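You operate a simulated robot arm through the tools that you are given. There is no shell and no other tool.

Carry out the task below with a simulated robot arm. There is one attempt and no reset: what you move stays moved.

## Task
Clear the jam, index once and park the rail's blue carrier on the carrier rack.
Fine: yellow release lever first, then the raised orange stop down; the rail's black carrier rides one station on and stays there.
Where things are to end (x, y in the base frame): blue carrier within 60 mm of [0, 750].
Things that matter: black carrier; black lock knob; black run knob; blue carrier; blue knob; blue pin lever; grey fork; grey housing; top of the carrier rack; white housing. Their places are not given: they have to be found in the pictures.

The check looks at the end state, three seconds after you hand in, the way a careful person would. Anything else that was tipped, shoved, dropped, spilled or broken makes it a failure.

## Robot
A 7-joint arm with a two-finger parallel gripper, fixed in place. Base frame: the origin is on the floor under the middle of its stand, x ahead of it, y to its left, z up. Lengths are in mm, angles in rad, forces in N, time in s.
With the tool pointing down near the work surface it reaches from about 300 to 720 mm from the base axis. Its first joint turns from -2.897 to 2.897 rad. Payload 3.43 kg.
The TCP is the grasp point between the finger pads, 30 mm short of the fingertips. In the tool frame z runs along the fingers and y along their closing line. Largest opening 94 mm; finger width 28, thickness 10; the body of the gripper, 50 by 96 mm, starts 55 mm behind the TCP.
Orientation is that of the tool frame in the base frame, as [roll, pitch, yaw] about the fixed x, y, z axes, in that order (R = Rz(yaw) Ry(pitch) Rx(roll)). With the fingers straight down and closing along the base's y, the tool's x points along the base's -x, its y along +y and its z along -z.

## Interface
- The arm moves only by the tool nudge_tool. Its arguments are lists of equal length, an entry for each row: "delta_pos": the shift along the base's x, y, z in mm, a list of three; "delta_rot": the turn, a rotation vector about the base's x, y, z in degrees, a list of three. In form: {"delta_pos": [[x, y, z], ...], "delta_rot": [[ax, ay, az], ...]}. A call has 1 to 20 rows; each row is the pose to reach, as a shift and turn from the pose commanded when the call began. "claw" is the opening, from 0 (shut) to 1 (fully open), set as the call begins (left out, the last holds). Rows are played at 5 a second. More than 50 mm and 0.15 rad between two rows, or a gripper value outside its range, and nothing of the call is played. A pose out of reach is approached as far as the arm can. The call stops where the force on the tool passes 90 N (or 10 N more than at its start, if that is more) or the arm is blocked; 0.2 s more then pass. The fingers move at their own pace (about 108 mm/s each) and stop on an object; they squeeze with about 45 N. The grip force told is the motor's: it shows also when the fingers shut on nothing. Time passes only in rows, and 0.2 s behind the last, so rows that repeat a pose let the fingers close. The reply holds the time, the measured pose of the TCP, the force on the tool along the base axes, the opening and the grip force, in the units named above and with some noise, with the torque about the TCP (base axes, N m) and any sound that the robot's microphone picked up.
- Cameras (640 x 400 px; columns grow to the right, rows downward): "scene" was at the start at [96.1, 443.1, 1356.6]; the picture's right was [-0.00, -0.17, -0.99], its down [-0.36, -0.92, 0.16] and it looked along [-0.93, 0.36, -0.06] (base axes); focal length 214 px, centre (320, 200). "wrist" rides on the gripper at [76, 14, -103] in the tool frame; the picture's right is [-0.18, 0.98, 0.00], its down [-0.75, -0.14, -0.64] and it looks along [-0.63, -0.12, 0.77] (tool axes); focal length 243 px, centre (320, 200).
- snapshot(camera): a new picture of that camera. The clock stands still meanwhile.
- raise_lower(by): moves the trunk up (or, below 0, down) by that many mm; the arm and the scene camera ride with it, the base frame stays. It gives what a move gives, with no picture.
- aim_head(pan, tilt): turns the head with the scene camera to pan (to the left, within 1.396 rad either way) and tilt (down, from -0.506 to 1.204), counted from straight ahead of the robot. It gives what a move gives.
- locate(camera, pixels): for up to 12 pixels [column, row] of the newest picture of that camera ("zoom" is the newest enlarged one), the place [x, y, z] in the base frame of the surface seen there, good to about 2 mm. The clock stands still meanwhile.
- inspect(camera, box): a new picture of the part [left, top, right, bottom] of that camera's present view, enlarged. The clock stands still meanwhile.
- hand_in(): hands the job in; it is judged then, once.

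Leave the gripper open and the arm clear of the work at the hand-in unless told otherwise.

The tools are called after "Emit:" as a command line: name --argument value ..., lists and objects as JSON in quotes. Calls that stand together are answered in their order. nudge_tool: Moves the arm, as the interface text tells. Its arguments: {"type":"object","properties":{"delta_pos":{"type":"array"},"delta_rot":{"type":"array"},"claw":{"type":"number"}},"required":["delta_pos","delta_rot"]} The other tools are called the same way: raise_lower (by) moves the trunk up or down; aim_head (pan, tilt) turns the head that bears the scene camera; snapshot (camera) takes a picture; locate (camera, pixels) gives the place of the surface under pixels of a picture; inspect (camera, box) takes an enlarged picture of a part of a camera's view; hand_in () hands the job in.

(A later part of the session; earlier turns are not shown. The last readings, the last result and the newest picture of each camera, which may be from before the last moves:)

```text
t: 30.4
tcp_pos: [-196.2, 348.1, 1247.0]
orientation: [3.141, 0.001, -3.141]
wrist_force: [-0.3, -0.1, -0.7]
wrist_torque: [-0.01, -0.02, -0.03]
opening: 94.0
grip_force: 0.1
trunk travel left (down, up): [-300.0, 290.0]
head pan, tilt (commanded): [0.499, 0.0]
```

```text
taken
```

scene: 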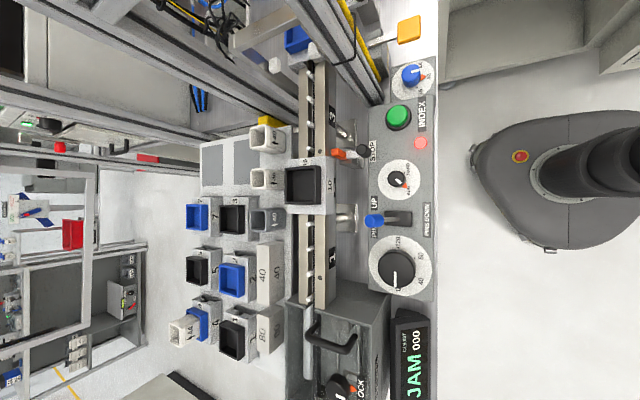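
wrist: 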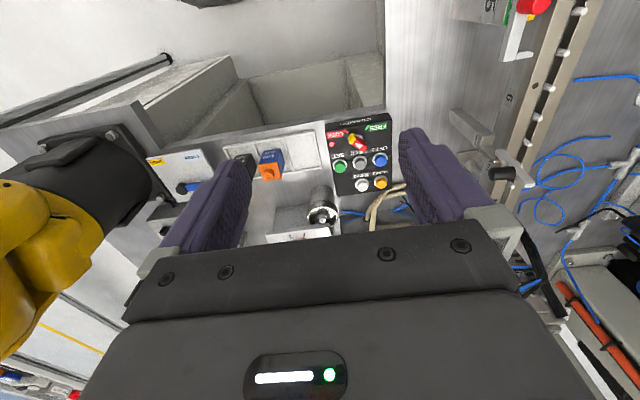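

Now I get a clear view of the rack (two empty dark pads at about (212,162) and (245,162)), the panel, and the lock box at the bottom. I'll zoom in on each and measure the rack pads.

Emit:
inspect --camera "scene" --box '[170, 110, 330, 210]'

Emit:
inspect --camera "scene" --box '[270, 270, 430, 370]'

Emit:
inspect --camera "scene" --box '[290, 310, 434, 400]'

Emit:
inspect --camera "scene" --box '[330, 140, 490, 240]'

Emit:
locate --camera "scene" --pixels '[[202, 144], [222, 144], [222, 186], [234, 140], [262, 140], [235, 185], [258, 185], [212, 165], [246, 165], [268, 120], [268, 140], [190, 180]]'

Emit:
locate --camera "scene" --pixels '[[303, 185], [303, 162], [288, 180], [328, 185], [288, 160], [326, 162], [290, 205], [326, 210], [233, 217], [233, 200], [250, 217], [213, 217]]'

```text
4.00 times, centred on (250, 160) of scene
```

zoom: 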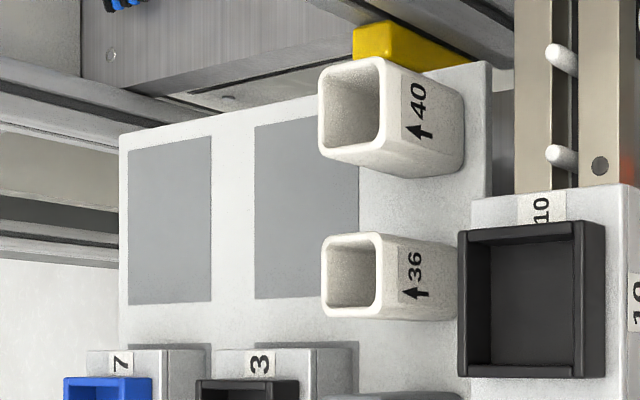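

```text
4.00 times, centred on (350, 320) of scene
```

zoom: 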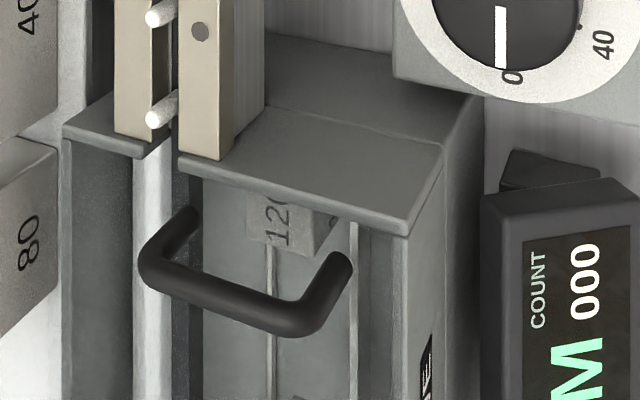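

```text
4.44 times, centred on (362, 355) of scene
```

zoom: 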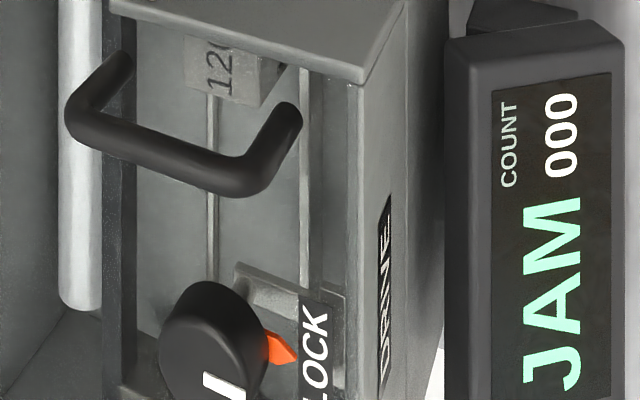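

```text
4.00 times, centred on (410, 190) of scene
```

zoom: 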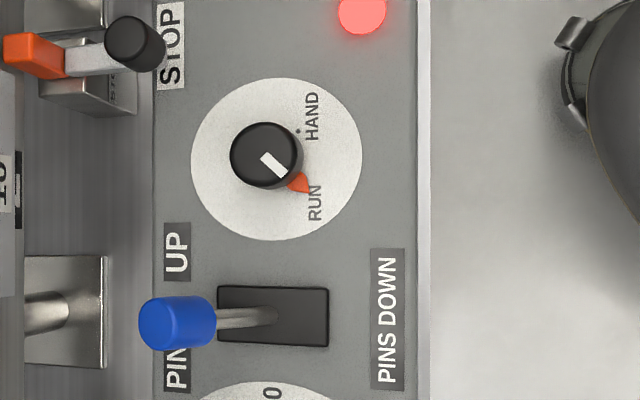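

```text
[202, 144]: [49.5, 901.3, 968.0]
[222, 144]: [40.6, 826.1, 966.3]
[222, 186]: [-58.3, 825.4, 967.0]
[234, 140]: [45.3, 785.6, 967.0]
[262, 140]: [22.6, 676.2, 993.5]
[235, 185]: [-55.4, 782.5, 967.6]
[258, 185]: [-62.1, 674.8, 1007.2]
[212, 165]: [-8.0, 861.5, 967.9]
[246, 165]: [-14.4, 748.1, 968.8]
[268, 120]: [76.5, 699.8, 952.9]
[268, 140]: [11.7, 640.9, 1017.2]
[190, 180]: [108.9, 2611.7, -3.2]
```

```text
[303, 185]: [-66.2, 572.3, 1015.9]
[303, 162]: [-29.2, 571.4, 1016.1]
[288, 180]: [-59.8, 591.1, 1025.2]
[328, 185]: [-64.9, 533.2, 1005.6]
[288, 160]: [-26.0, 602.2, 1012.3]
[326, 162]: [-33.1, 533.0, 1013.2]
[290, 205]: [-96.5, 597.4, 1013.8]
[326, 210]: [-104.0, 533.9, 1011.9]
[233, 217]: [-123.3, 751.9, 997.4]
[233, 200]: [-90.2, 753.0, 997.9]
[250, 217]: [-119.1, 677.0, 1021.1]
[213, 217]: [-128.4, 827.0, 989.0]
```

The display reads JAM, COUNT 000. The lock knob is in a "DRIVE" box near the rail's −x end. The empty pad centre is about (−5,750,967), with white housing "40" near (22,665). I'll check the robot's own body position for reach planning, and measure the panel features from this view.

Emit:
snapshot --camera "scene"

Emit:
locate --camera "scene" --pixels '[[600, 130], [540, 160], [510, 240], [620, 60], [398, 117], [420, 144], [375, 220], [398, 265], [337, 154], [362, 151], [408, 30], [357, 30]]'

Emit:
aim_head --pan -0.6 --tilt 0.0

Emit:
snapshot --camera "scene"

Emit:
aim_head --pan -1.2 --tilt -0.2

Emit:
snapshot --camera "scene"

```text
taken
```

scene: 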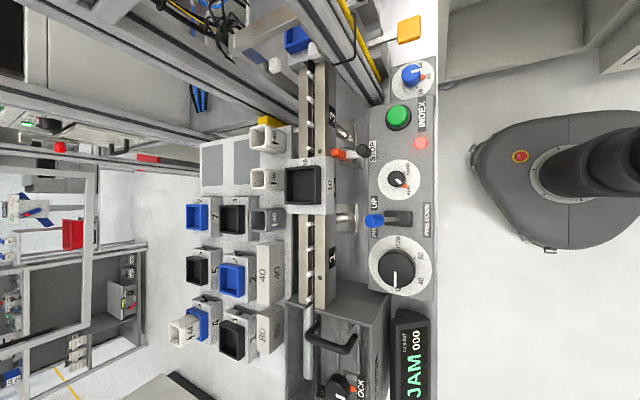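

```text
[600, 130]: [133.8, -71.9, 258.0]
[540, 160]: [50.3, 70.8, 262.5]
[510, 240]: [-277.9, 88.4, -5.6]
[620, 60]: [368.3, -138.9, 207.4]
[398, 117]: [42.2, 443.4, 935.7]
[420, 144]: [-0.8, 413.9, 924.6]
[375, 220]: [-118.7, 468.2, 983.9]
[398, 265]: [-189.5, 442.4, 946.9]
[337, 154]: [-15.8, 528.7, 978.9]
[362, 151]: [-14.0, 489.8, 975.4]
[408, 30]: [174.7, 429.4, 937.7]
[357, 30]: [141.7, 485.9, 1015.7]
```

```text
t: 31.8
tcp_pos: [-196.8, 348.2, 1248.4]
orientation: [3.141, 0.002, -3.141]
wrist_force: [0.8, -0.5, -0.6]
wrist_torque: [-0.02, 0.03, 0.01]
opening: 94.1
grip_force: 0.1
trunk travel left (down, up): [-300.0, 290.0]
head pan, tilt (commanded): [-0.6, 0.0]
```

```text
taken
```

scene: 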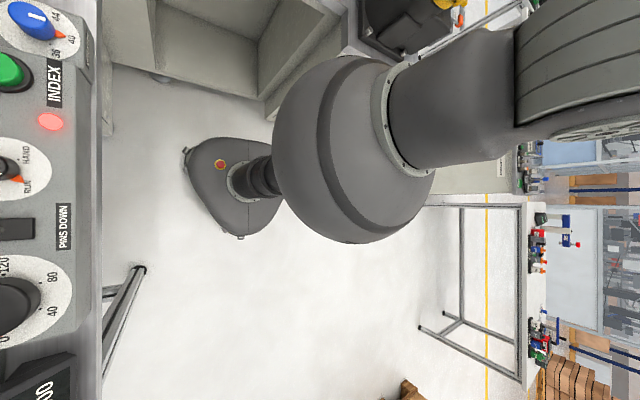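

```text
t: 32.8
tcp_pos: [-197.0, 347.8, 1246.5]
orientation: [3.14, -0.001, 3.141]
wrist_force: [0.4, -0.7, 0.3]
wrist_torque: [0.0, -0.01, 0.04]
opening: 93.9
grip_force: 0.0
trunk travel left (down, up): [-300.0, 290.0]
head pan, tilt (commanded): [-1.201, -0.201]
```

```text
taken
```

scene: 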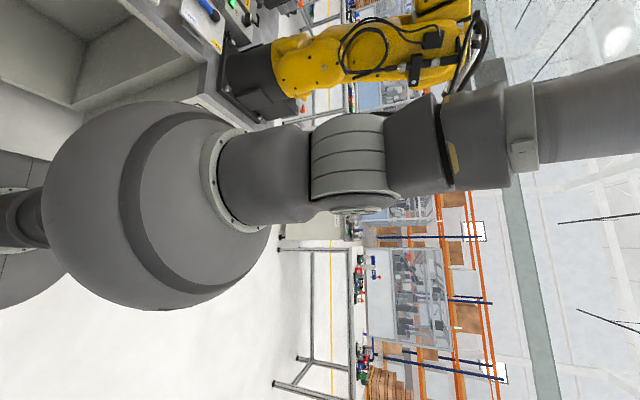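

This view shows the robot's own body sideways (right = up): dome, shoulder joint at (350,160), and upper arm. I'll measure the shoulder height for reach planning.

Emit:
locate --camera "scene" --pixels '[[60, 210], [160, 200], [215, 180], [260, 180], [350, 150], [350, 190], [420, 130], [470, 120], [520, 120], [600, 110], [365, 205], [315, 160]]'

```text
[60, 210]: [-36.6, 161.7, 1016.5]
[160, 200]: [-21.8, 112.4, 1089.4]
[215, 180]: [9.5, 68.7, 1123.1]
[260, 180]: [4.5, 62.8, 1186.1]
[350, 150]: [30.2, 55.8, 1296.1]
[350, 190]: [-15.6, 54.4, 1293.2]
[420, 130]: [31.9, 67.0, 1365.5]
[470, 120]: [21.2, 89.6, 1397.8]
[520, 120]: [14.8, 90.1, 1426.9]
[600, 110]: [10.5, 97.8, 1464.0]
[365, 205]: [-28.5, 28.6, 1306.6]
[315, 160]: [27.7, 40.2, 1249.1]
```

The shoulder sits at about z≈1295, so extra reach at (0,750) may come from lowering the trunk a little. Next I'll bring the camera near the yellow release lever (180,427,937) to see how it's hinged, moving through open air.

Emit:
nudge_tool --delta_pos '[[45, 0, 0], [90, 0, 0], [135, 0, 0], [180, 0, 0], [225, 0, 0], [270, 0, 0], [315, 0, 0], [345, 10, -20], [350, 15, -65], [350, 20, -110], [350, 20, -150]]' --delta_rot '[[0, 0, 0], [0, 0, 0], [0, 0, 0], [0, 0, 0], [0, 0, 0], [0, 0, 0], [0, 0, 0], [0, 0, 0], [0, 0, 0], [0, 0, 0], [0, 0, 0]]'

Emit:
aim_head --pan 0.5 --tilt 0.3

Emit:
snapshot --camera "scene"

Emit:
snapshot --camera "wrist"

```text
t: 35.2
tcp_pos: [153.8, 369.4, 1098.8]
orientation: [-3.141, -0.001, 3.141]
wrist_force: [-0.7, -0.6, 0.0]
wrist_torque: [-0.02, 0.0, 0.01]
opening: 93.8
grip_force: 0.0
trunk travel left (down, up): [-300.0, 290.0]
head pan, tilt (commanded): [-1.201, -0.201]
```

```text
t: 36.9
tcp_pos: [154.9, 367.9, 1100.4]
orientation: [3.14, -0.001, 3.141]
wrist_force: [0.0, 0.6, 0.4]
wrist_torque: [0.01, -0.01, -0.01]
opening: 93.7
grip_force: 0.0
trunk travel left (down, up): [-300.0, 290.0]
head pan, tilt (commanded): [0.499, 0.3]
```

```text
taken
```

scene: 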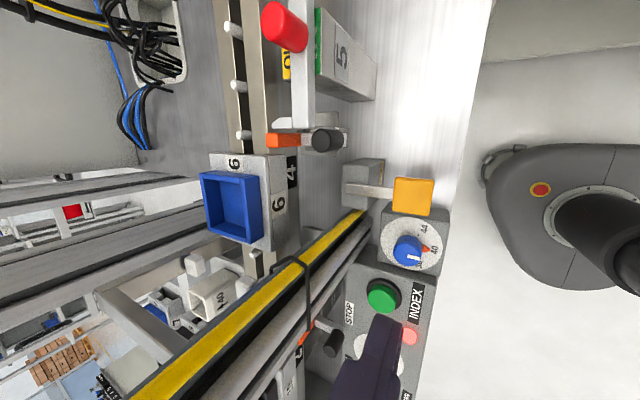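

```text
taken
```

wrist: 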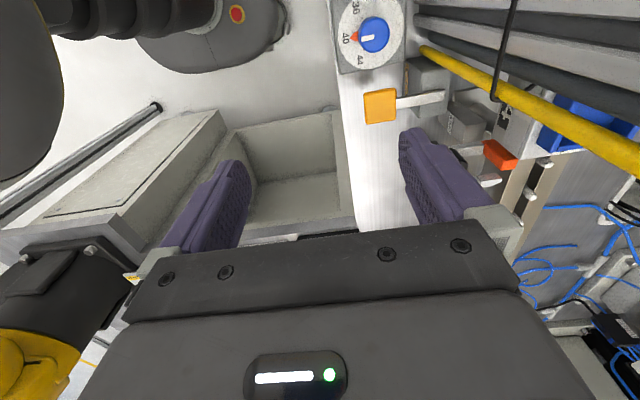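

Emit:
inspect --camera "scene" --box '[330, 140, 450, 215]'

Emit:
inspect --camera "wrist" --box '[340, 50, 460, 125]'

Emit:
inspect --camera "scene" --box '[190, 100, 350, 200]'

Emit:
inspect --camera "scene" --box '[240, 0, 400, 100]'

```text
5.33 times, centred on (390, 178) of scene
```

zoom: 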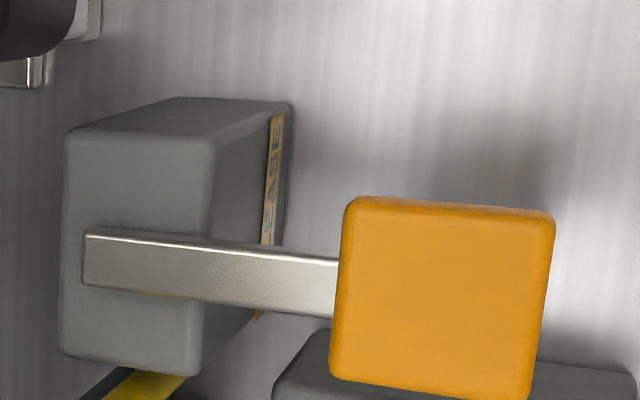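

```text
5.33 times, centred on (400, 88) of wrist
```

zoom: 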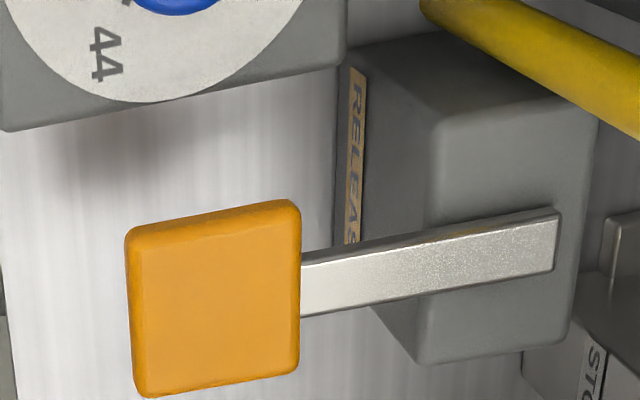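

```text
4.00 times, centred on (270, 150) of scene
```

zoom: 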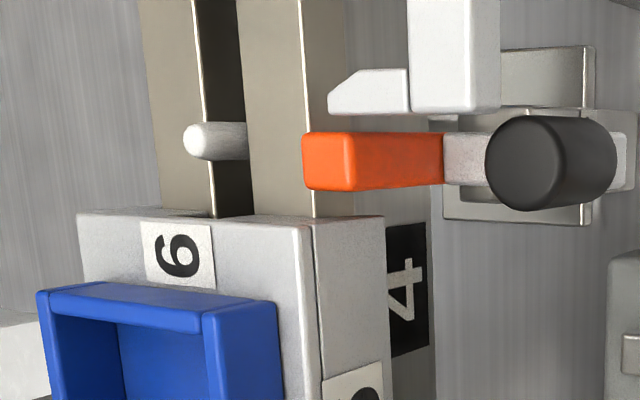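

```text
4.00 times, centred on (320, 50) of scene
```

zoom: 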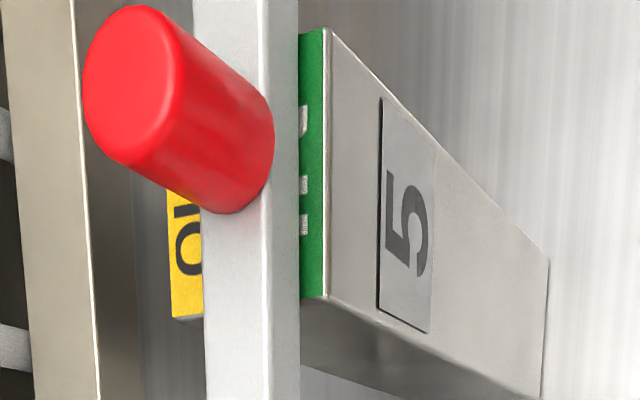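

The lever is a bar lying on top of its block with a yellow paddle overhanging toward me; its label reads RELEASE, so pressing it down is the natural motion. Before working near the post, I'll rotate the hand +90° about vertical so the wrist camera faces the robot (−y), and close the fingers for pressing.

Emit:
nudge_tool --delta_pos '[[0, 0, 0], [0, 0, 0], [0, 0, 0], [0, 0, 0], [0, 0, 0], [0, 0, 0], [0, 0, 0], [0, 0, 0], [0, 0, 0], [0, 0, 0], [0, 0, 0], [0, 0, 0]]' --delta_rot '[[0, 0, 8], [0, 0, 16], [0, 0, 24], [0, 0, 32], [0, 0, 40], [0, 0, 48], [0, 0, 56], [0, 0, 64], [0, 0, 72], [0, 0, 80], [0, 0, 88], [0, 0, 90]]' --claw 0

Emit:
snapshot --camera "wrist"

Emit:
snapshot --camera "scene"

```text
t: 39.5
tcp_pos: [186.8, 386.2, 1099.5]
orientation: [3.137, 0.009, -1.635]
wrist_force: [62.2, -22.3, 23.7]
wrist_torque: [4.1, 5.3, -5.07]
opening: 0.0
grip_force: 32.9
trunk travel left (down, up): [-300.0, 290.0]
head pan, tilt (commanded): [0.499, 0.3]
```

```text
taken
```

wrist: 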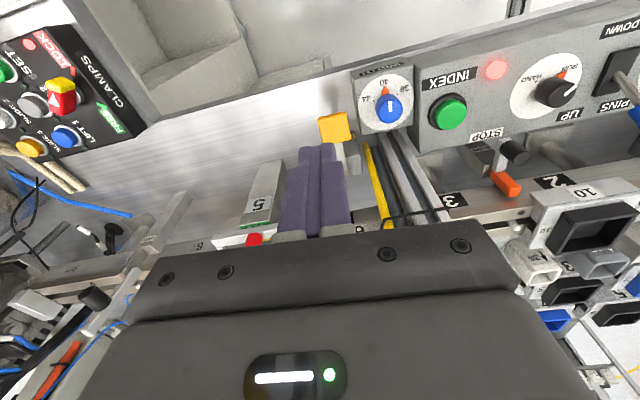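

```text
taken
```

scene: 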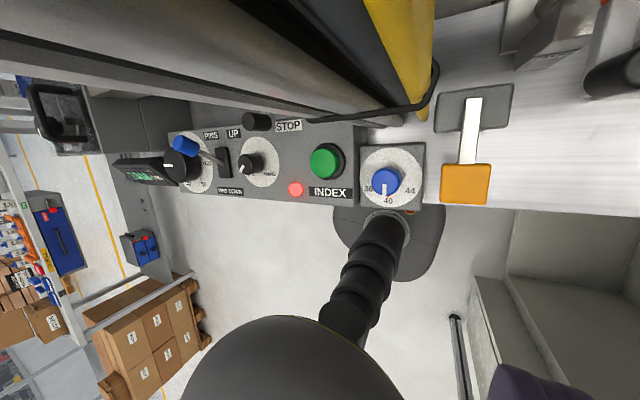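

The hand met resistance: force about 62 N along +x, and the contact point works out to roughly 85 mm to the +y side of the tool. The camera head mounted on the hand has touched the vertical post. I'll back away to +x and −y straight away.

Emit:
nudge_tool --delta_pos '[[30, -20, 0], [50, -50, 0], [60, -80, 0]]' --delta_rot '[[0, 0, 90], [0, 0, 90], [0, 0, 90]]'

```text
refused: row 1 steps farther than a row can; nothing moved
```

That was refused because the turn is counted from the already rotated pose. I'll send the same retreat with zero turn.

Emit:
nudge_tool --delta_pos '[[30, -20, 0], [50, -50, 0], [60, -80, 0]]' --delta_rot '[[0, 0, 0], [0, 0, 0], [0, 0, 0]]'

Emit:
snapshot --camera "scene"

Emit:
snapshot --camera "wrist"

```text
t: 39.8
tcp_pos: [170.1, 359.9, 1108.1]
orientation: [3.08, -0.079, -1.459]
wrist_force: [0.0, -3.9, 1.4]
wrist_torque: [0.25, -0.01, -0.04]
opening: 0.1
grip_force: 33.0
trunk travel left (down, up): [-300.0, 290.0]
head pan, tilt (commanded): [0.499, 0.3]
stopped in row 1: the arm was blocked; the commanded pose is now the measured one
```

```text
taken
```

scene: 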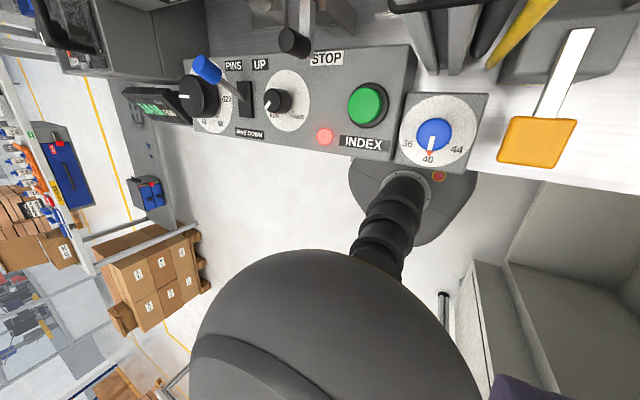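

```text
taken
```

wrist: 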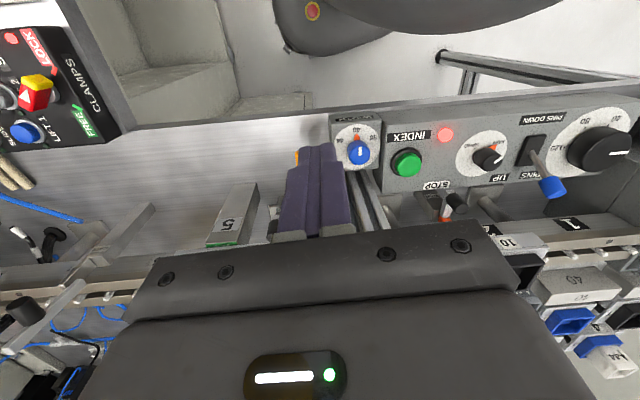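

The contact is released and nothing seems displaced, but the hand is left slightly tilted. I'll move a bit further from the post while levelling the tool and rotating back so the head points away from the post (diagonal, +x+y).

Emit:
nudge_tool --delta_pos '[[20, -15, 0], [40, -30, 0], [50, -30, 0], [50, -30, 0], [50, -30, 0], [50, -30, 0], [50, -30, 0], [50, -30, 0]]' --delta_rot '[[2.4, -1.5, -3.2], [4.9, -3.0, -6.4], [4.9, -3.0, -6.4], [4.9, -3.0, -6.4], [4.9, -3.0, -6.4], [4.9, -3.0, -6.4], [4.9, -3.0, -6.4], [4.9, -3.0, -6.4]]'

```text
t: 40.1
tcp_pos: [8.8, 383.1, 1107.6]
orientation: [3.111, -0.364, -1.254]
wrist_force: [2.6, 2.9, -0.8]
wrist_torque: [-0.21, 0.11, -0.28]
opening: 0.0
grip_force: 32.8
trunk travel left (down, up): [-300.0, 290.0]
head pan, tilt (commanded): [0.499, 0.3]
stopped in row 1: the force on the tool passed its limit at 128 N (the readings are from after the stop); the commanded pose is now the measured one
```

Something unexpected happened: the tool swung to (9,383) and the force spiked to 128 N. Before moving again I'll look with both cameras to see the state.

Emit:
snapshot --camera "scene"

Emit:
snapshot --camera "wrist"

```text
taken
```

scene: 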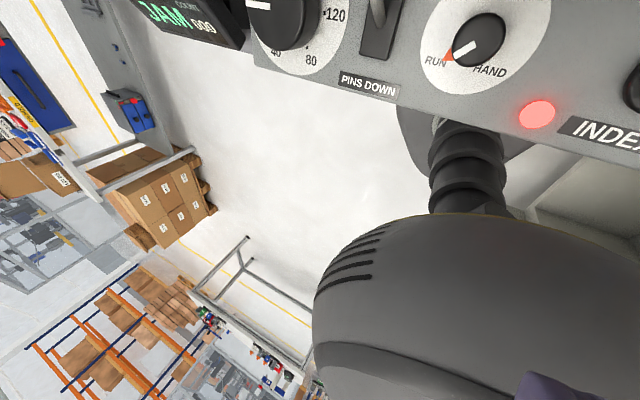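

```text
taken
```

wrist: 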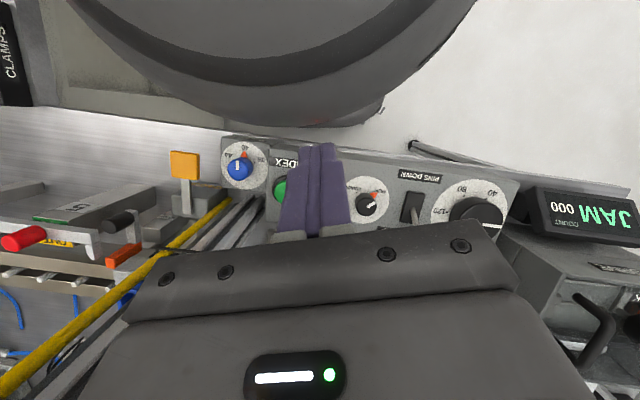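

The panel, stops and carriers look unchanged. The run knob still points to RUN and the display still shows JAM 000. The arm seems to have been near a joint limit in that rotated pose. I'll level the tool in small steps while lifting a little, then rotate back the way I came.

Emit:
nudge_tool --delta_pos '[[0, -5, 10], [0, -10, 20], [0, -15, 30], [0, -20, 40]]' --delta_rot '[[5.1, 1.2, 0], [10.2, 2.4, 0], [15.3, 3.6, 0], [20.4, 4.8, 0]]'

```text
t: 40.4
tcp_pos: [-155.5, 84.5, 1123.7]
orientation: [3.138, -0.3, -0.899]
wrist_force: [2.1, -0.3, 2.2]
wrist_torque: [0.13, 0.23, 0.02]
opening: 0.2
grip_force: 33.4
out of reach, approached as far as the arm can: row 1
trunk travel left (down, up): [-300.0, 290.0]
head pan, tilt (commanded): [0.499, 0.3]
stopped in row 1: the arm was blocked; the commanded pose is now the measured one
```

The tool jumped to (−155,84), close to the robot's own body, so the arm's configuration is unusual now. I'll look carefully before any further move.

Emit:
snapshot --camera "scene"

Emit:
snapshot --camera "wrist"

Emit:
aim_head --pan 0.0 --tilt 0.0

Emit:
snapshot --camera "scene"

```text
taken
```

scene: 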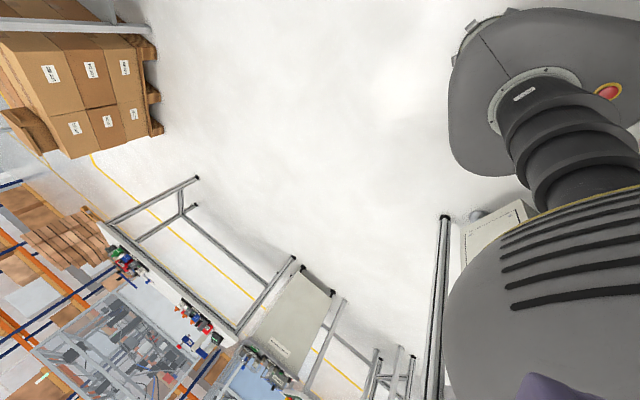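

```text
taken
```

wrist: 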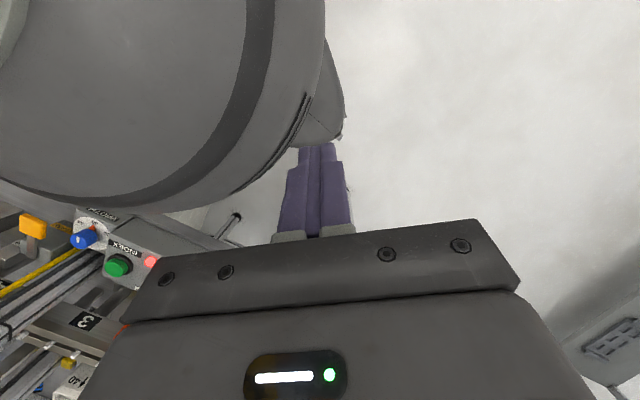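

```text
t: 41.3
tcp_pos: [-130.4, 135.2, 1120.3]
orientation: [3.12, -0.32, -0.842]
wrist_force: [0.6, 0.4, -0.2]
wrist_torque: [-0.04, 0.07, -0.04]
opening: 0.0
grip_force: 33.1
trunk travel left (down, up): [-300.0, 290.0]
head pan, tilt (commanded): [0.0, 0.0]
```

```text
taken
```

scene: 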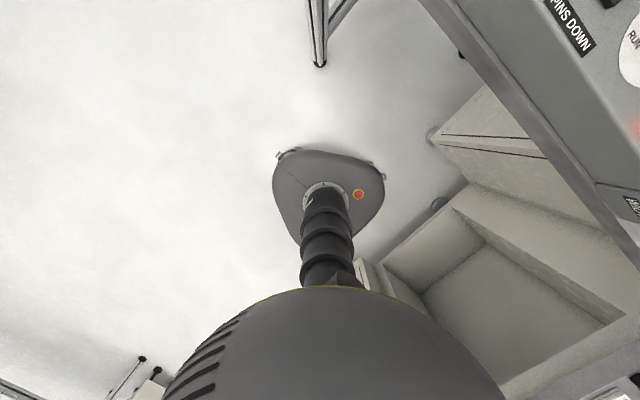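

The hand is now folded in close to the robot's own base at (−130,135,1120), with no contact force. I'll move it outward and upward in very small steps with no rotation, to see whether it follows.

Emit:
nudge_tool --delta_pos '[[-5, 8, 5], [-10, 16, 10], [-10, 16, 10]]' --delta_rot '[[0, 0, 0], [0, 0, 0], [0, 0, 0]]'

```text
t: 42.1
tcp_pos: [-141.7, 147.2, 1128.2]
orientation: [3.121, -0.319, -0.84]
wrist_force: [0.8, 0.2, 0.5]
wrist_torque: [0.03, 0.02, 0.0]
opening: 0.0
grip_force: 33.2
trunk travel left (down, up): [-300.0, 290.0]
head pan, tilt (commanded): [0.0, 0.0]
```

It follows correctly now. I'll keep going outward (−x, +y) and up in small steps, away from the base.

Emit:
nudge_tool --delta_pos '[[-15, 20, 8], [-30, 40, 16], [-45, 60, 24], [-60, 80, 32], [-75, 100, 40]]' --delta_rot '[[0, 0, 0], [0, 0, 0], [0, 0, 0], [0, 0, 0], [0, 0, 0]]'

```text
t: 43.3
tcp_pos: [-219.3, 247.5, 1168.8]
orientation: [3.122, -0.319, -0.837]
wrist_force: [0.5, -0.1, 0.1]
wrist_torque: [-0.02, 0.01, 0.03]
opening: 0.1
grip_force: 32.9
trunk travel left (down, up): [-300.0, 290.0]
head pan, tilt (commanded): [0.0, 0.0]
```

Still tracking well. The tool is tilted about 18°, with fingers pointing back toward the base. I'll level it in small steps, starting with a short test.

Emit:
nudge_tool --delta_pos '[[0, 0, 0], [0, 0, 0]]' --delta_rot '[[2, 1.6, 0], [4, 3.2, 0]]'

```text
t: 43.9
tcp_pos: [-219.4, 246.5, 1169.2]
orientation: [3.129, -0.228, -0.837]
wrist_force: [-0.7, 1.1, -0.3]
wrist_torque: [0.03, -0.02, -0.01]
opening: 0.1
grip_force: 32.9
trunk travel left (down, up): [-300.0, 290.0]
head pan, tilt (commanded): [0.0, 0.0]
```

The tool turned as asked. I'll finish levelling with the remaining turn.

Emit:
nudge_tool --delta_pos '[[0, 0, 0], [0, 0, 0], [0, 0, 0], [0, 0, 0]]' --delta_rot '[[2.6, 2.1, 0], [5.2, 4.1, 0], [7.8, 6.2, 0], [10.3, 8.2, 0]]'

```text
t: 44.9
tcp_pos: [-219.4, 247.0, 1169.2]
orientation: [3.14, 0.001, -0.84]
wrist_force: [0.2, 0.9, 0.6]
wrist_torque: [-0.02, -0.01, 0.01]
opening: 0.0
grip_force: 32.9
trunk travel left (down, up): [-300.0, 290.0]
head pan, tilt (commanded): [0.0, 0.0]
```

Level again at (−219,247,1169). The jump came from running near the last joint's limit, so I'll stay in the middle of its range from now on. I'll turn the hand back by −132° about vertical to the original heading, here in free space.

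Emit:
nudge_tool --delta_pos '[[0, 0, 0], [0, 0, 0], [0, 0, 0], [0, 0, 0], [0, 0, 0], [0, 0, 0], [0, 0, 0], [0, 0, 0]]' --delta_rot '[[0, 0, -7], [0, 0, -14], [0, 0, -21], [0, 0, -28], [0, 0, -35], [0, 0, -42], [0, 0, -49], [0, 0, -56]]'

```text
t: 46.7
tcp_pos: [-219.1, 246.9, 1168.0]
orientation: [3.141, 0.0, -1.821]
wrist_force: [0.0, -0.9, 0.2]
wrist_torque: [0.02, 0.02, -0.03]
opening: 0.0
grip_force: 32.9
trunk travel left (down, up): [-300.0, 290.0]
head pan, tilt (commanded): [0.0, 0.0]
```

The turn tracked exactly. I'll continue rotating the rest of the way.

Emit:
nudge_tool --delta_pos '[[0, 0, 0], [0, 0, 0], [0, 0, 0], [0, 0, 0], [0, 0, 0], [0, 0, 0], [0, 0, 0], [0, 0, 0], [0, 0, 0], [0, 0, 0]]' --delta_rot '[[0, 0, -7.5], [0, 0, -15], [0, 0, -22.5], [0, 0, -30], [0, 0, -37.5], [0, 0, -45], [0, 0, -52.5], [0, 0, -60], [0, 0, -67.5], [0, 0, -75.7]]'

Emit:
snapshot --camera "scene"

Emit:
snapshot --camera "wrist"

```text
t: 48.9
tcp_pos: [-218.9, 248.0, 1168.8]
orientation: [-3.14, 0.0, -3.142]
wrist_force: [0.4, -0.2, -0.2]
wrist_torque: [0.05, 0.01, -0.03]
opening: 0.0
grip_force: 33.1
trunk travel left (down, up): [-300.0, 290.0]
head pan, tilt (commanded): [0.0, 0.0]
```

```text
taken
```

scene: 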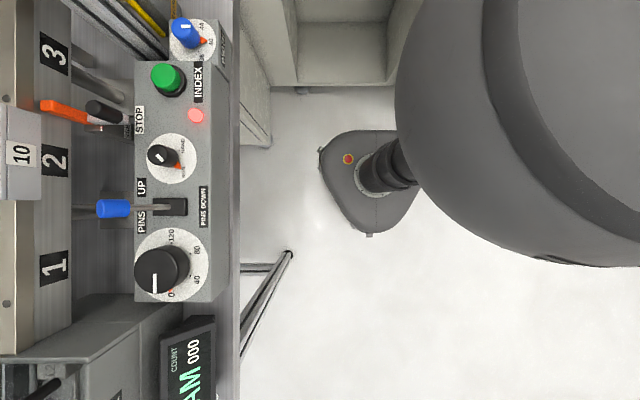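

```text
taken
```

wrist: 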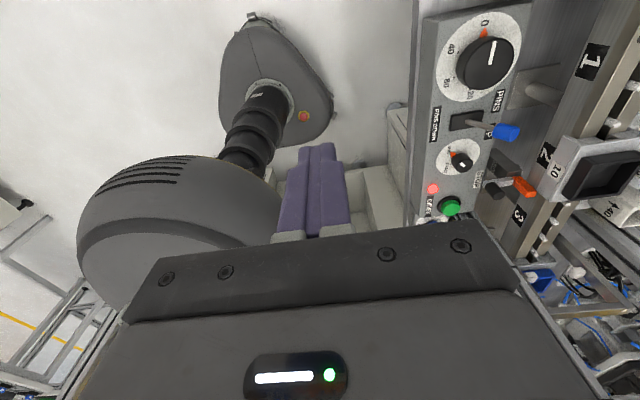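

All parts are where they were. Now I'll go to the yellow lever: travel through open air at z≈1169 to above the paddle at (180,427), turning to a heading where the wrist camera faces the robot side, clear of the post.

Emit:
nudge_tool --delta_pos '[[40, 10, 0], [80, 25, 0], [120, 40, 0], [160, 55, 0], [200, 70, 0], [240, 80, 0], [280, 85, 0], [320, 85, 0], [355, 85, 0], [385, 85, 0]]' --delta_rot '[[0, 0, 0], [0, 0, 0], [0, 0, 0], [0, 0, 0], [0, 0, 0], [0, 0, 0], [0, 0, 0], [0, 0, 5], [0, 0, 12], [0, 0, 18]]'

Emit:
aim_head --pan 0.3 --tilt 0.6

Emit:
snapshot --camera "scene"

Emit:
snapshot --camera "wrist"

```text
t: 51.1
tcp_pos: [168.2, 333.6, 1170.0]
orientation: [-3.14, 0.001, -2.825]
wrist_force: [0.3, 0.3, -0.3]
wrist_torque: [-0.01, 0.01, 0.0]
opening: 0.0
grip_force: 33.3
trunk travel left (down, up): [-300.0, 290.0]
head pan, tilt (commanded): [0.0, 0.0]
```

```text
t: 52.1
tcp_pos: [167.0, 333.5, 1169.8]
orientation: [-3.141, -0.002, -2.827]
wrist_force: [-0.4, -0.1, 0.1]
wrist_torque: [0.02, -0.01, -0.02]
opening: 0.0
grip_force: 33.1
trunk travel left (down, up): [-300.0, 290.0]
head pan, tilt (commanded): [0.3, 0.6]
```

```text
taken
```

scene: 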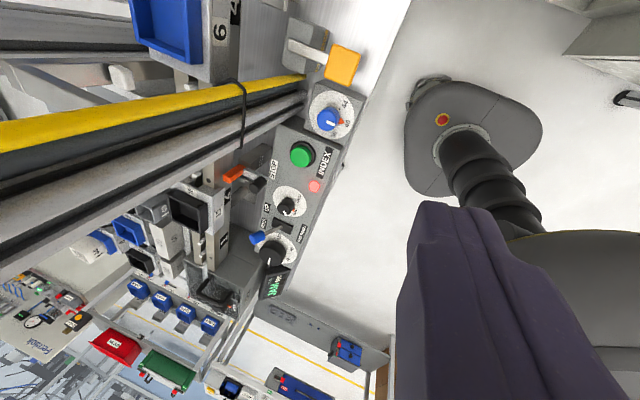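

```text
taken
```

wrist: 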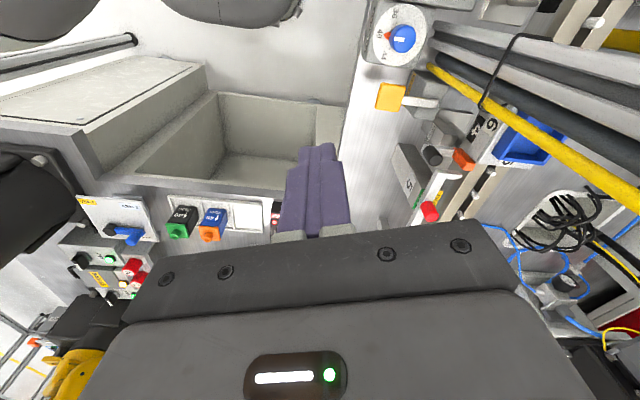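

The path is clear. I'll tuck the camera head (pan 0, tilt 1.2), then go above the yellow paddle at (180,427) and descend until the fingertips are about 30 mm above it.

Emit:
aim_head --pan 0.0 --tilt 1.2

Emit:
nudge_tool --delta_pos '[[5, 30, 0], [9, 60, 0], [13, 92, 0], [13, 92, -40], [13, 92, -80], [13, 92, -120], [13, 92, -150], [13, 92, -170]]' --delta_rot '[[0, 0, 0], [0, 0, 0], [0, 0, 0], [0, 0, 0], [0, 0, 0], [0, 0, 0], [0, 0, 0], [0, 0, 0]]'

Emit:
snapshot --camera "wrist"

Emit:
snapshot --camera "scene"

```text
t: 53.1
tcp_pos: [165.6, 333.3, 1170.4]
orientation: [3.14, 0.0, -2.824]
wrist_force: [0.7, 0.6, 0.6]
wrist_torque: [-0.02, -0.03, 0.01]
opening: 0.2
grip_force: 32.7
trunk travel left (down, up): [-300.0, 290.0]
head pan, tilt (commanded): [0.0, 1.201]
```

```text
t: 54.9
tcp_pos: [181.3, 427.2, 998.4]
orientation: [3.141, -0.002, -2.826]
wrist_force: [-0.8, 0.4, 0.9]
wrist_torque: [0.0, -0.03, -0.01]
opening: 0.0
grip_force: 33.3
trunk travel left (down, up): [-300.0, 290.0]
head pan, tilt (commanded): [0.0, 1.201]
```

```text
taken
```

wrist: 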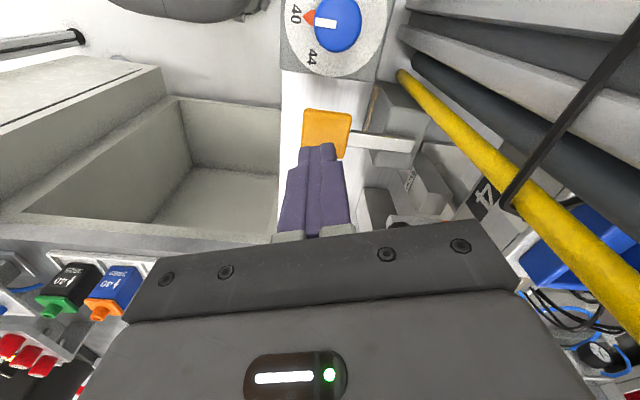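

```text
taken
```

scene: 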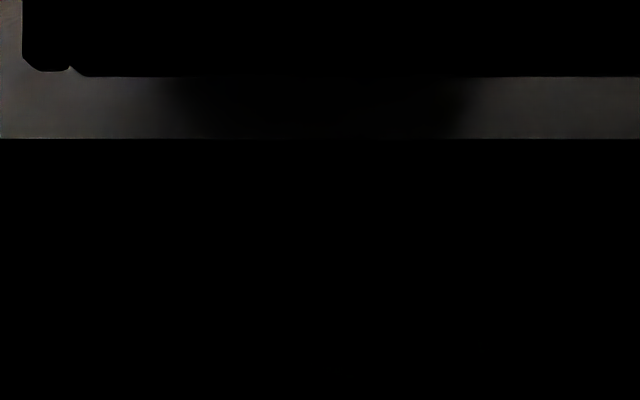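

The fingertips are right above the yellow paddle (wrist view, paddle at (325,130)). I'll lower to just above it, then press down in small steps while watching the force.

Emit:
nudge_tool --delta_pos '[[0, 0, -10], [0, 0, -20], [0, 0, -26], [0, 0, -31], [0, 0, -36], [0, 0, -40]]' --delta_rot '[[0, 0, 0], [0, 0, 0], [0, 0, 0], [0, 0, 0], [0, 0, 0], [0, 0, 0]]'

Emit:
snapshot --camera "wrist"

```text
t: 56.3
tcp_pos: [179.5, 425.8, 959.3]
orientation: [3.14, 0.001, -2.825]
wrist_force: [1.8, 1.5, 2.7]
wrist_torque: [0.09, -0.14, -0.03]
opening: 0.0
grip_force: 33.2
trunk travel left (down, up): [-300.0, 290.0]
head pan, tilt (commanded): [0.0, 1.201]
```

```text
taken
```

wrist: 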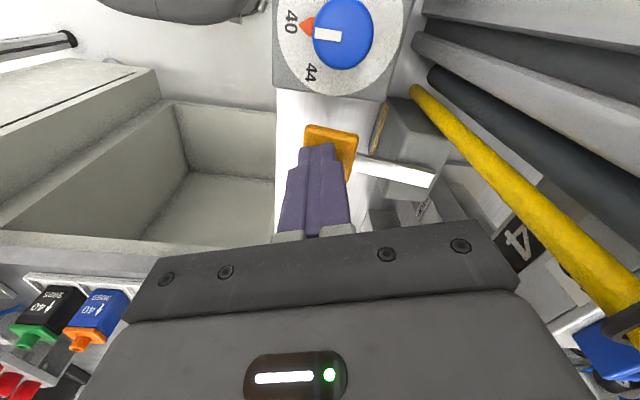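

The paddle is moving down with only about 3 N (fingertips now at z≈929). I'll keep pressing in small steps, following its arc slightly toward +y.

Emit:
nudge_tool --delta_pos '[[0, 0, -4], [0, 1, -8], [0, 2, -12], [0, 3, -16]]' --delta_rot '[[0, 0, 0], [0, 0, 0], [0, 0, 0], [0, 0, 0]]'

Emit:
snapshot --camera "wrist"

```text
t: 57.3
tcp_pos: [178.4, 428.0, 946.3]
orientation: [3.135, 0.007, -2.824]
wrist_force: [0.1, -5.7, 68.1]
wrist_torque: [0.73, -0.67, -0.05]
opening: 0.0
grip_force: 33.3
trunk travel left (down, up): [-300.0, 290.0]
head pan, tilt (commanded): [0.0, 1.201]
```

```text
taken
```

wrist: 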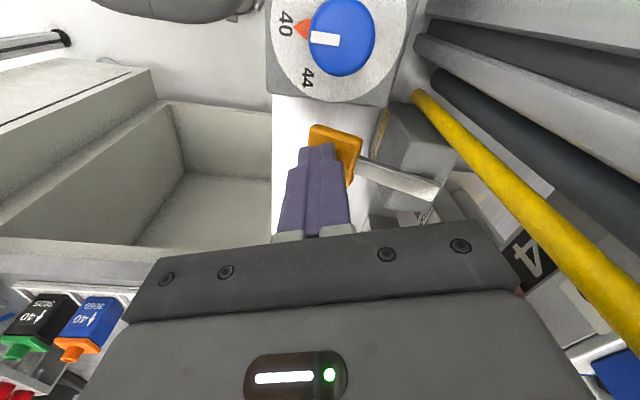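

The lever reached a firm stop after about 21 mm (68 N). I'll lift off now and check whether it stays down and what the display says.

Emit:
nudge_tool --delta_pos '[[0, 0, 8], [0, 0, 30], [0, 0, 70], [0, 0, 115]]' --delta_rot '[[0, 0, 0], [0, 0, 0], [0, 0, 0], [0, 0, 0]]'

Emit:
snapshot --camera "wrist"

Emit:
inspect --camera "wrist" --box '[260, 80, 460, 205]'

```text
t: 58.3
tcp_pos: [178.7, 425.9, 1057.9]
orientation: [3.141, 0.0, -2.825]
wrist_force: [0.2, -0.6, 0.0]
wrist_torque: [0.02, -0.02, 0.0]
opening: 0.2
grip_force: 32.5
trunk travel left (down, up): [-300.0, 290.0]
head pan, tilt (commanded): [0.0, 1.201]
```

```text
taken
```

wrist: 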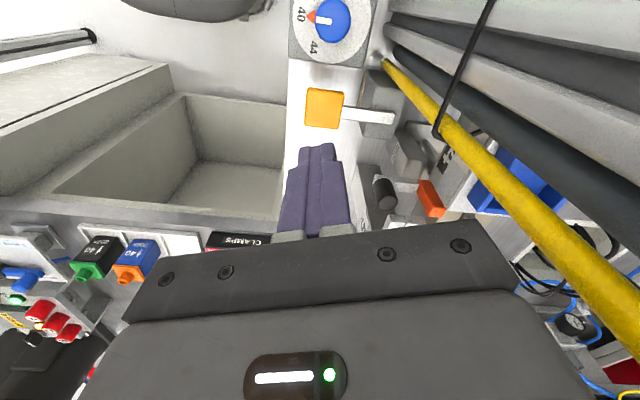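

```text
3.20 times, centred on (360, 142) of wrist
```

zoom: 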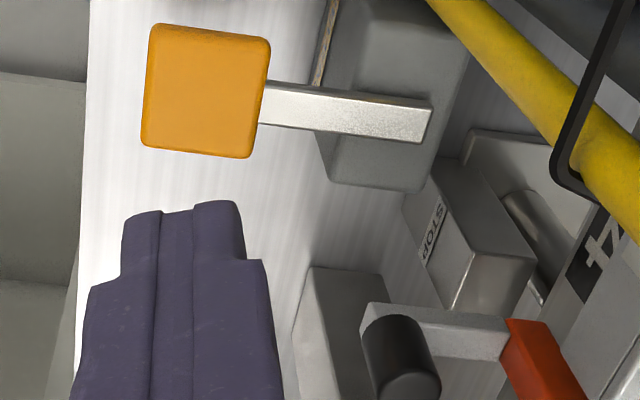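

The lever seems to have sprung back up. I'll measure the paddle's height and turn the head to look at the display and jam light.

Emit:
locate --camera "zoom" --pixels '[[205, 90], [340, 110], [545, 360], [400, 370]]'

Emit:
aim_head --pan 0.2 --tilt 0.75

Emit:
snapshot --camera "scene"

```text
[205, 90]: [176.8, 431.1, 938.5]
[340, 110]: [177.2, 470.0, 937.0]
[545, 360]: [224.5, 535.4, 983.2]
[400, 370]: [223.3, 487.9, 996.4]
```

```text
t: 59.2
tcp_pos: [178.7, 427.9, 1057.6]
orientation: [3.141, -0.001, -2.824]
wrist_force: [-0.1, 0.9, -0.3]
wrist_torque: [0.0, 0.03, -0.01]
opening: 0.0
grip_force: 32.6
trunk travel left (down, up): [-300.0, 290.0]
head pan, tilt (commanded): [0.201, 0.75]
```

```text
taken
```

scene: 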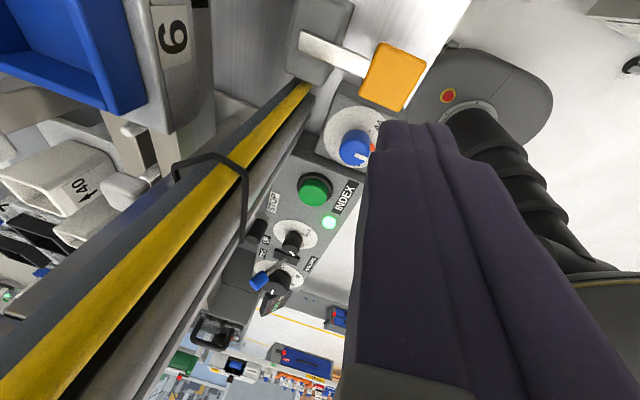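

The jam light has turned green, so the release worked (the lever is spring-return, back at z≈938). Next is the raised orange stop: its black knob is at about (228,488), top at z≈997. I'll tuck the head, lift, turn +27° so the wrist camera clears the post, and hover above the knob.

Emit:
aim_head --pan 0.0 --tilt 1.2

Emit:
nudge_tool --delta_pos '[[5, -8, 20], [15, -12, 40], [25, -12, 50], [35, -8, 50], [44, 10, 50], [48, 30, 50], [49, 48, 50], [49, 61, 50], [49, 61, 40]]' --delta_rot '[[0, 0, 5], [0, 0, 11], [0, 0, 17], [0, 0, 22], [0, 0, 27], [0, 0, 27], [0, 0, 27], [0, 0, 27], [0, 0, 27]]'

Emit:
snapshot --camera "wrist"

```text
t: 60.1
tcp_pos: [178.7, 427.3, 1057.3]
orientation: [3.14, 0.0, -2.823]
wrist_force: [-0.5, -0.4, -0.3]
wrist_torque: [0.03, -0.01, 0.01]
opening: 0.0
grip_force: 33.6
trunk travel left (down, up): [-300.0, 290.0]
head pan, tilt (commanded): [0.0, 1.201]
```

```text
t: 62.1
tcp_pos: [228.4, 488.2, 1097.1]
orientation: [-3.142, 0.0, -2.355]
wrist_force: [-0.1, 0.3, -0.6]
wrist_torque: [0.01, -0.01, 0.03]
opening: 0.2
grip_force: 33.0
trunk travel left (down, up): [-300.0, 290.0]
head pan, tilt (commanded): [0.0, 1.201]
```

```text
taken
```

wrist: 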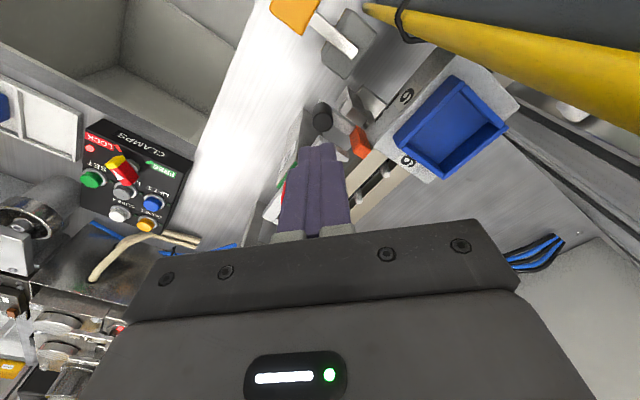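

The knob shows at (322,113) in the wrist view. I'll measure it once more along with the fork and red knob heights nearby.

Emit:
inspect --camera "wrist" --box '[260, 80, 420, 180]'

Emit:
locate --camera "wrist" --pixels '[[322, 108], [322, 120], [318, 113], [358, 140], [340, 122], [452, 128], [500, 130], [415, 158]]'

```text
4.00 times, centred on (340, 130) of wrist
```

zoom: 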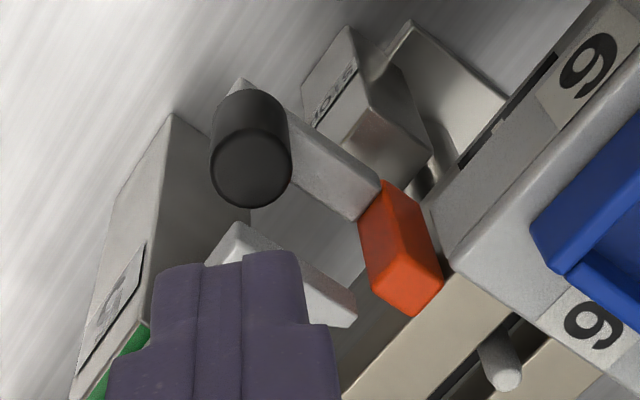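

```text
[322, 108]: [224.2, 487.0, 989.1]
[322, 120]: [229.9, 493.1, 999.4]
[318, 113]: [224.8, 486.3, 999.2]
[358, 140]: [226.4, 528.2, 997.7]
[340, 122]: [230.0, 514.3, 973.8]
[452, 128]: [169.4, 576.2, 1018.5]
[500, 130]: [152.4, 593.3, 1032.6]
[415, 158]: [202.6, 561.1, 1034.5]
```

The fork bar's end is only about 10 mm from the knob on the +x side, and my diagonal finger footprint would come too close to it. A heading with the fingers closing along x is slimmer in that direction. I'll back off toward the robot, turn −135° there, and come back.

Emit:
nudge_tool --delta_pos '[[4, -35, 10], [8, -70, 20], [10, -95, 20], [10, -95, 20], [10, -95, 20], [10, -95, 20], [10, -95, 20], [10, -95, 20], [10, -95, 20], [10, -95, 20], [10, -95, 20], [10, -95, 20], [10, -95, 20], [10, -95, 20], [10, -95, 20], [10, -95, 20], [10, -95, 20], [10, -95, 20], [10, -95, 20], [10, -95, 20]]' --delta_rot '[[0, 0, 0], [0, 0, 0], [0, 0, 0], [0, 0, -8], [0, 0, -16], [0, 0, -24], [0, 0, -32], [0, 0, -40], [0, 0, -48], [0, 0, -56], [0, 0, -64], [0, 0, -72], [0, 0, -80], [0, 0, -88], [0, 0, -96], [0, 0, -104], [0, 0, -112], [0, 0, -120], [0, 0, -128], [0, 0, -135]]'

Emit:
snapshot --camera "wrist"

```text
t: 66.3
tcp_pos: [237.6, 394.3, 1117.7]
orientation: [3.141, 0.001, 1.569]
wrist_force: [-0.3, -0.6, -0.1]
wrist_torque: [0.0, 0.02, 0.0]
opening: 0.1
grip_force: 33.0
trunk travel left (down, up): [-300.0, 290.0]
head pan, tilt (commanded): [0.0, 1.201]
```

```text
taken
```

wrist: 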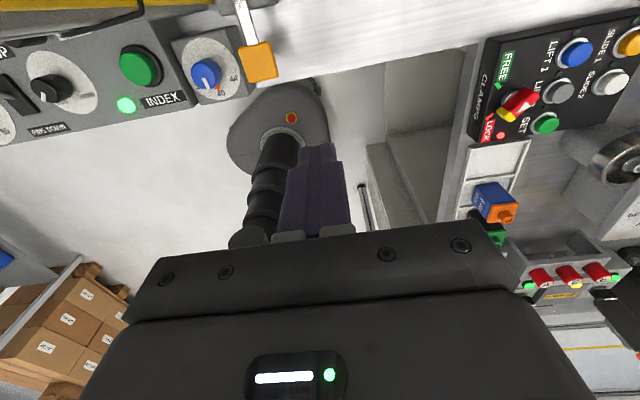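

Heading is now 90° (fingers close along x, head on the robot side). I'll point the head at tilt 0.6 so it looks past the fingers toward the stop, and check.

Emit:
aim_head --pan 0.0 --tilt 0.6

Emit:
snapshot --camera "scene"

```text
t: 67.3
tcp_pos: [237.5, 394.4, 1117.3]
orientation: [-3.141, 0.002, 1.573]
wrist_force: [0.0, 0.0, 0.5]
wrist_torque: [0.02, 0.02, 0.0]
opening: 0.4
grip_force: 33.0
trunk travel left (down, up): [-300.0, 290.0]
head pan, tilt (commanded): [0.0, 0.6]
```

```text
taken
```

scene: 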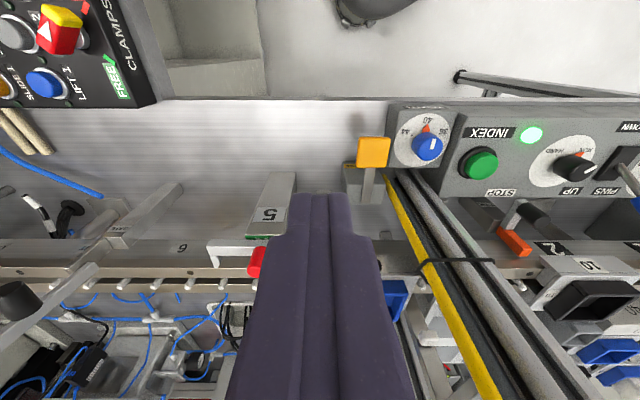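

The view is partly blocked by the fingers, but I have good coordinates. I'll move above the knob, slightly to its −x side at (222,486), and come down to fingertips about 15 mm above it.

Emit:
nudge_tool --delta_pos '[[-8, 40, 0], [-15, 80, 0], [-15.5, 91.6, 0], [-15.5, 91.6, -30], [-15.5, 91.6, -60], [-15.5, 91.6, -73]]' --delta_rot '[[0, 0, 0], [0, 0, 0], [0, 0, 0], [0, 0, 0], [0, 0, 0], [0, 0, 0]]'

Emit:
snapshot --camera "wrist"

Emit:
snapshot --camera "scene"

```text
t: 68.7
tcp_pos: [223.8, 485.4, 1045.1]
orientation: [-3.141, 0.0, 1.573]
wrist_force: [0.7, -0.2, -0.1]
wrist_torque: [0.04, 0.01, -0.02]
opening: 0.2
grip_force: 32.8
trunk travel left (down, up): [-300.0, 290.0]
head pan, tilt (commanded): [0.0, 0.6]
```

```text
taken
```

wrist: 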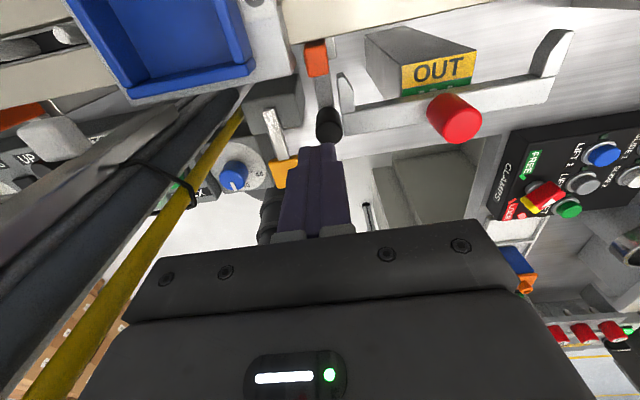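

```text
taken
```

scene: 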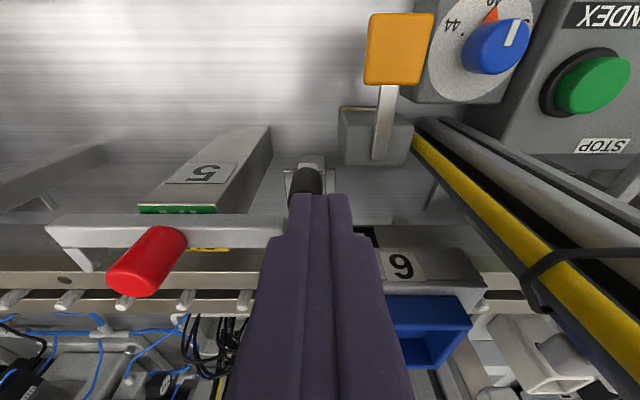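

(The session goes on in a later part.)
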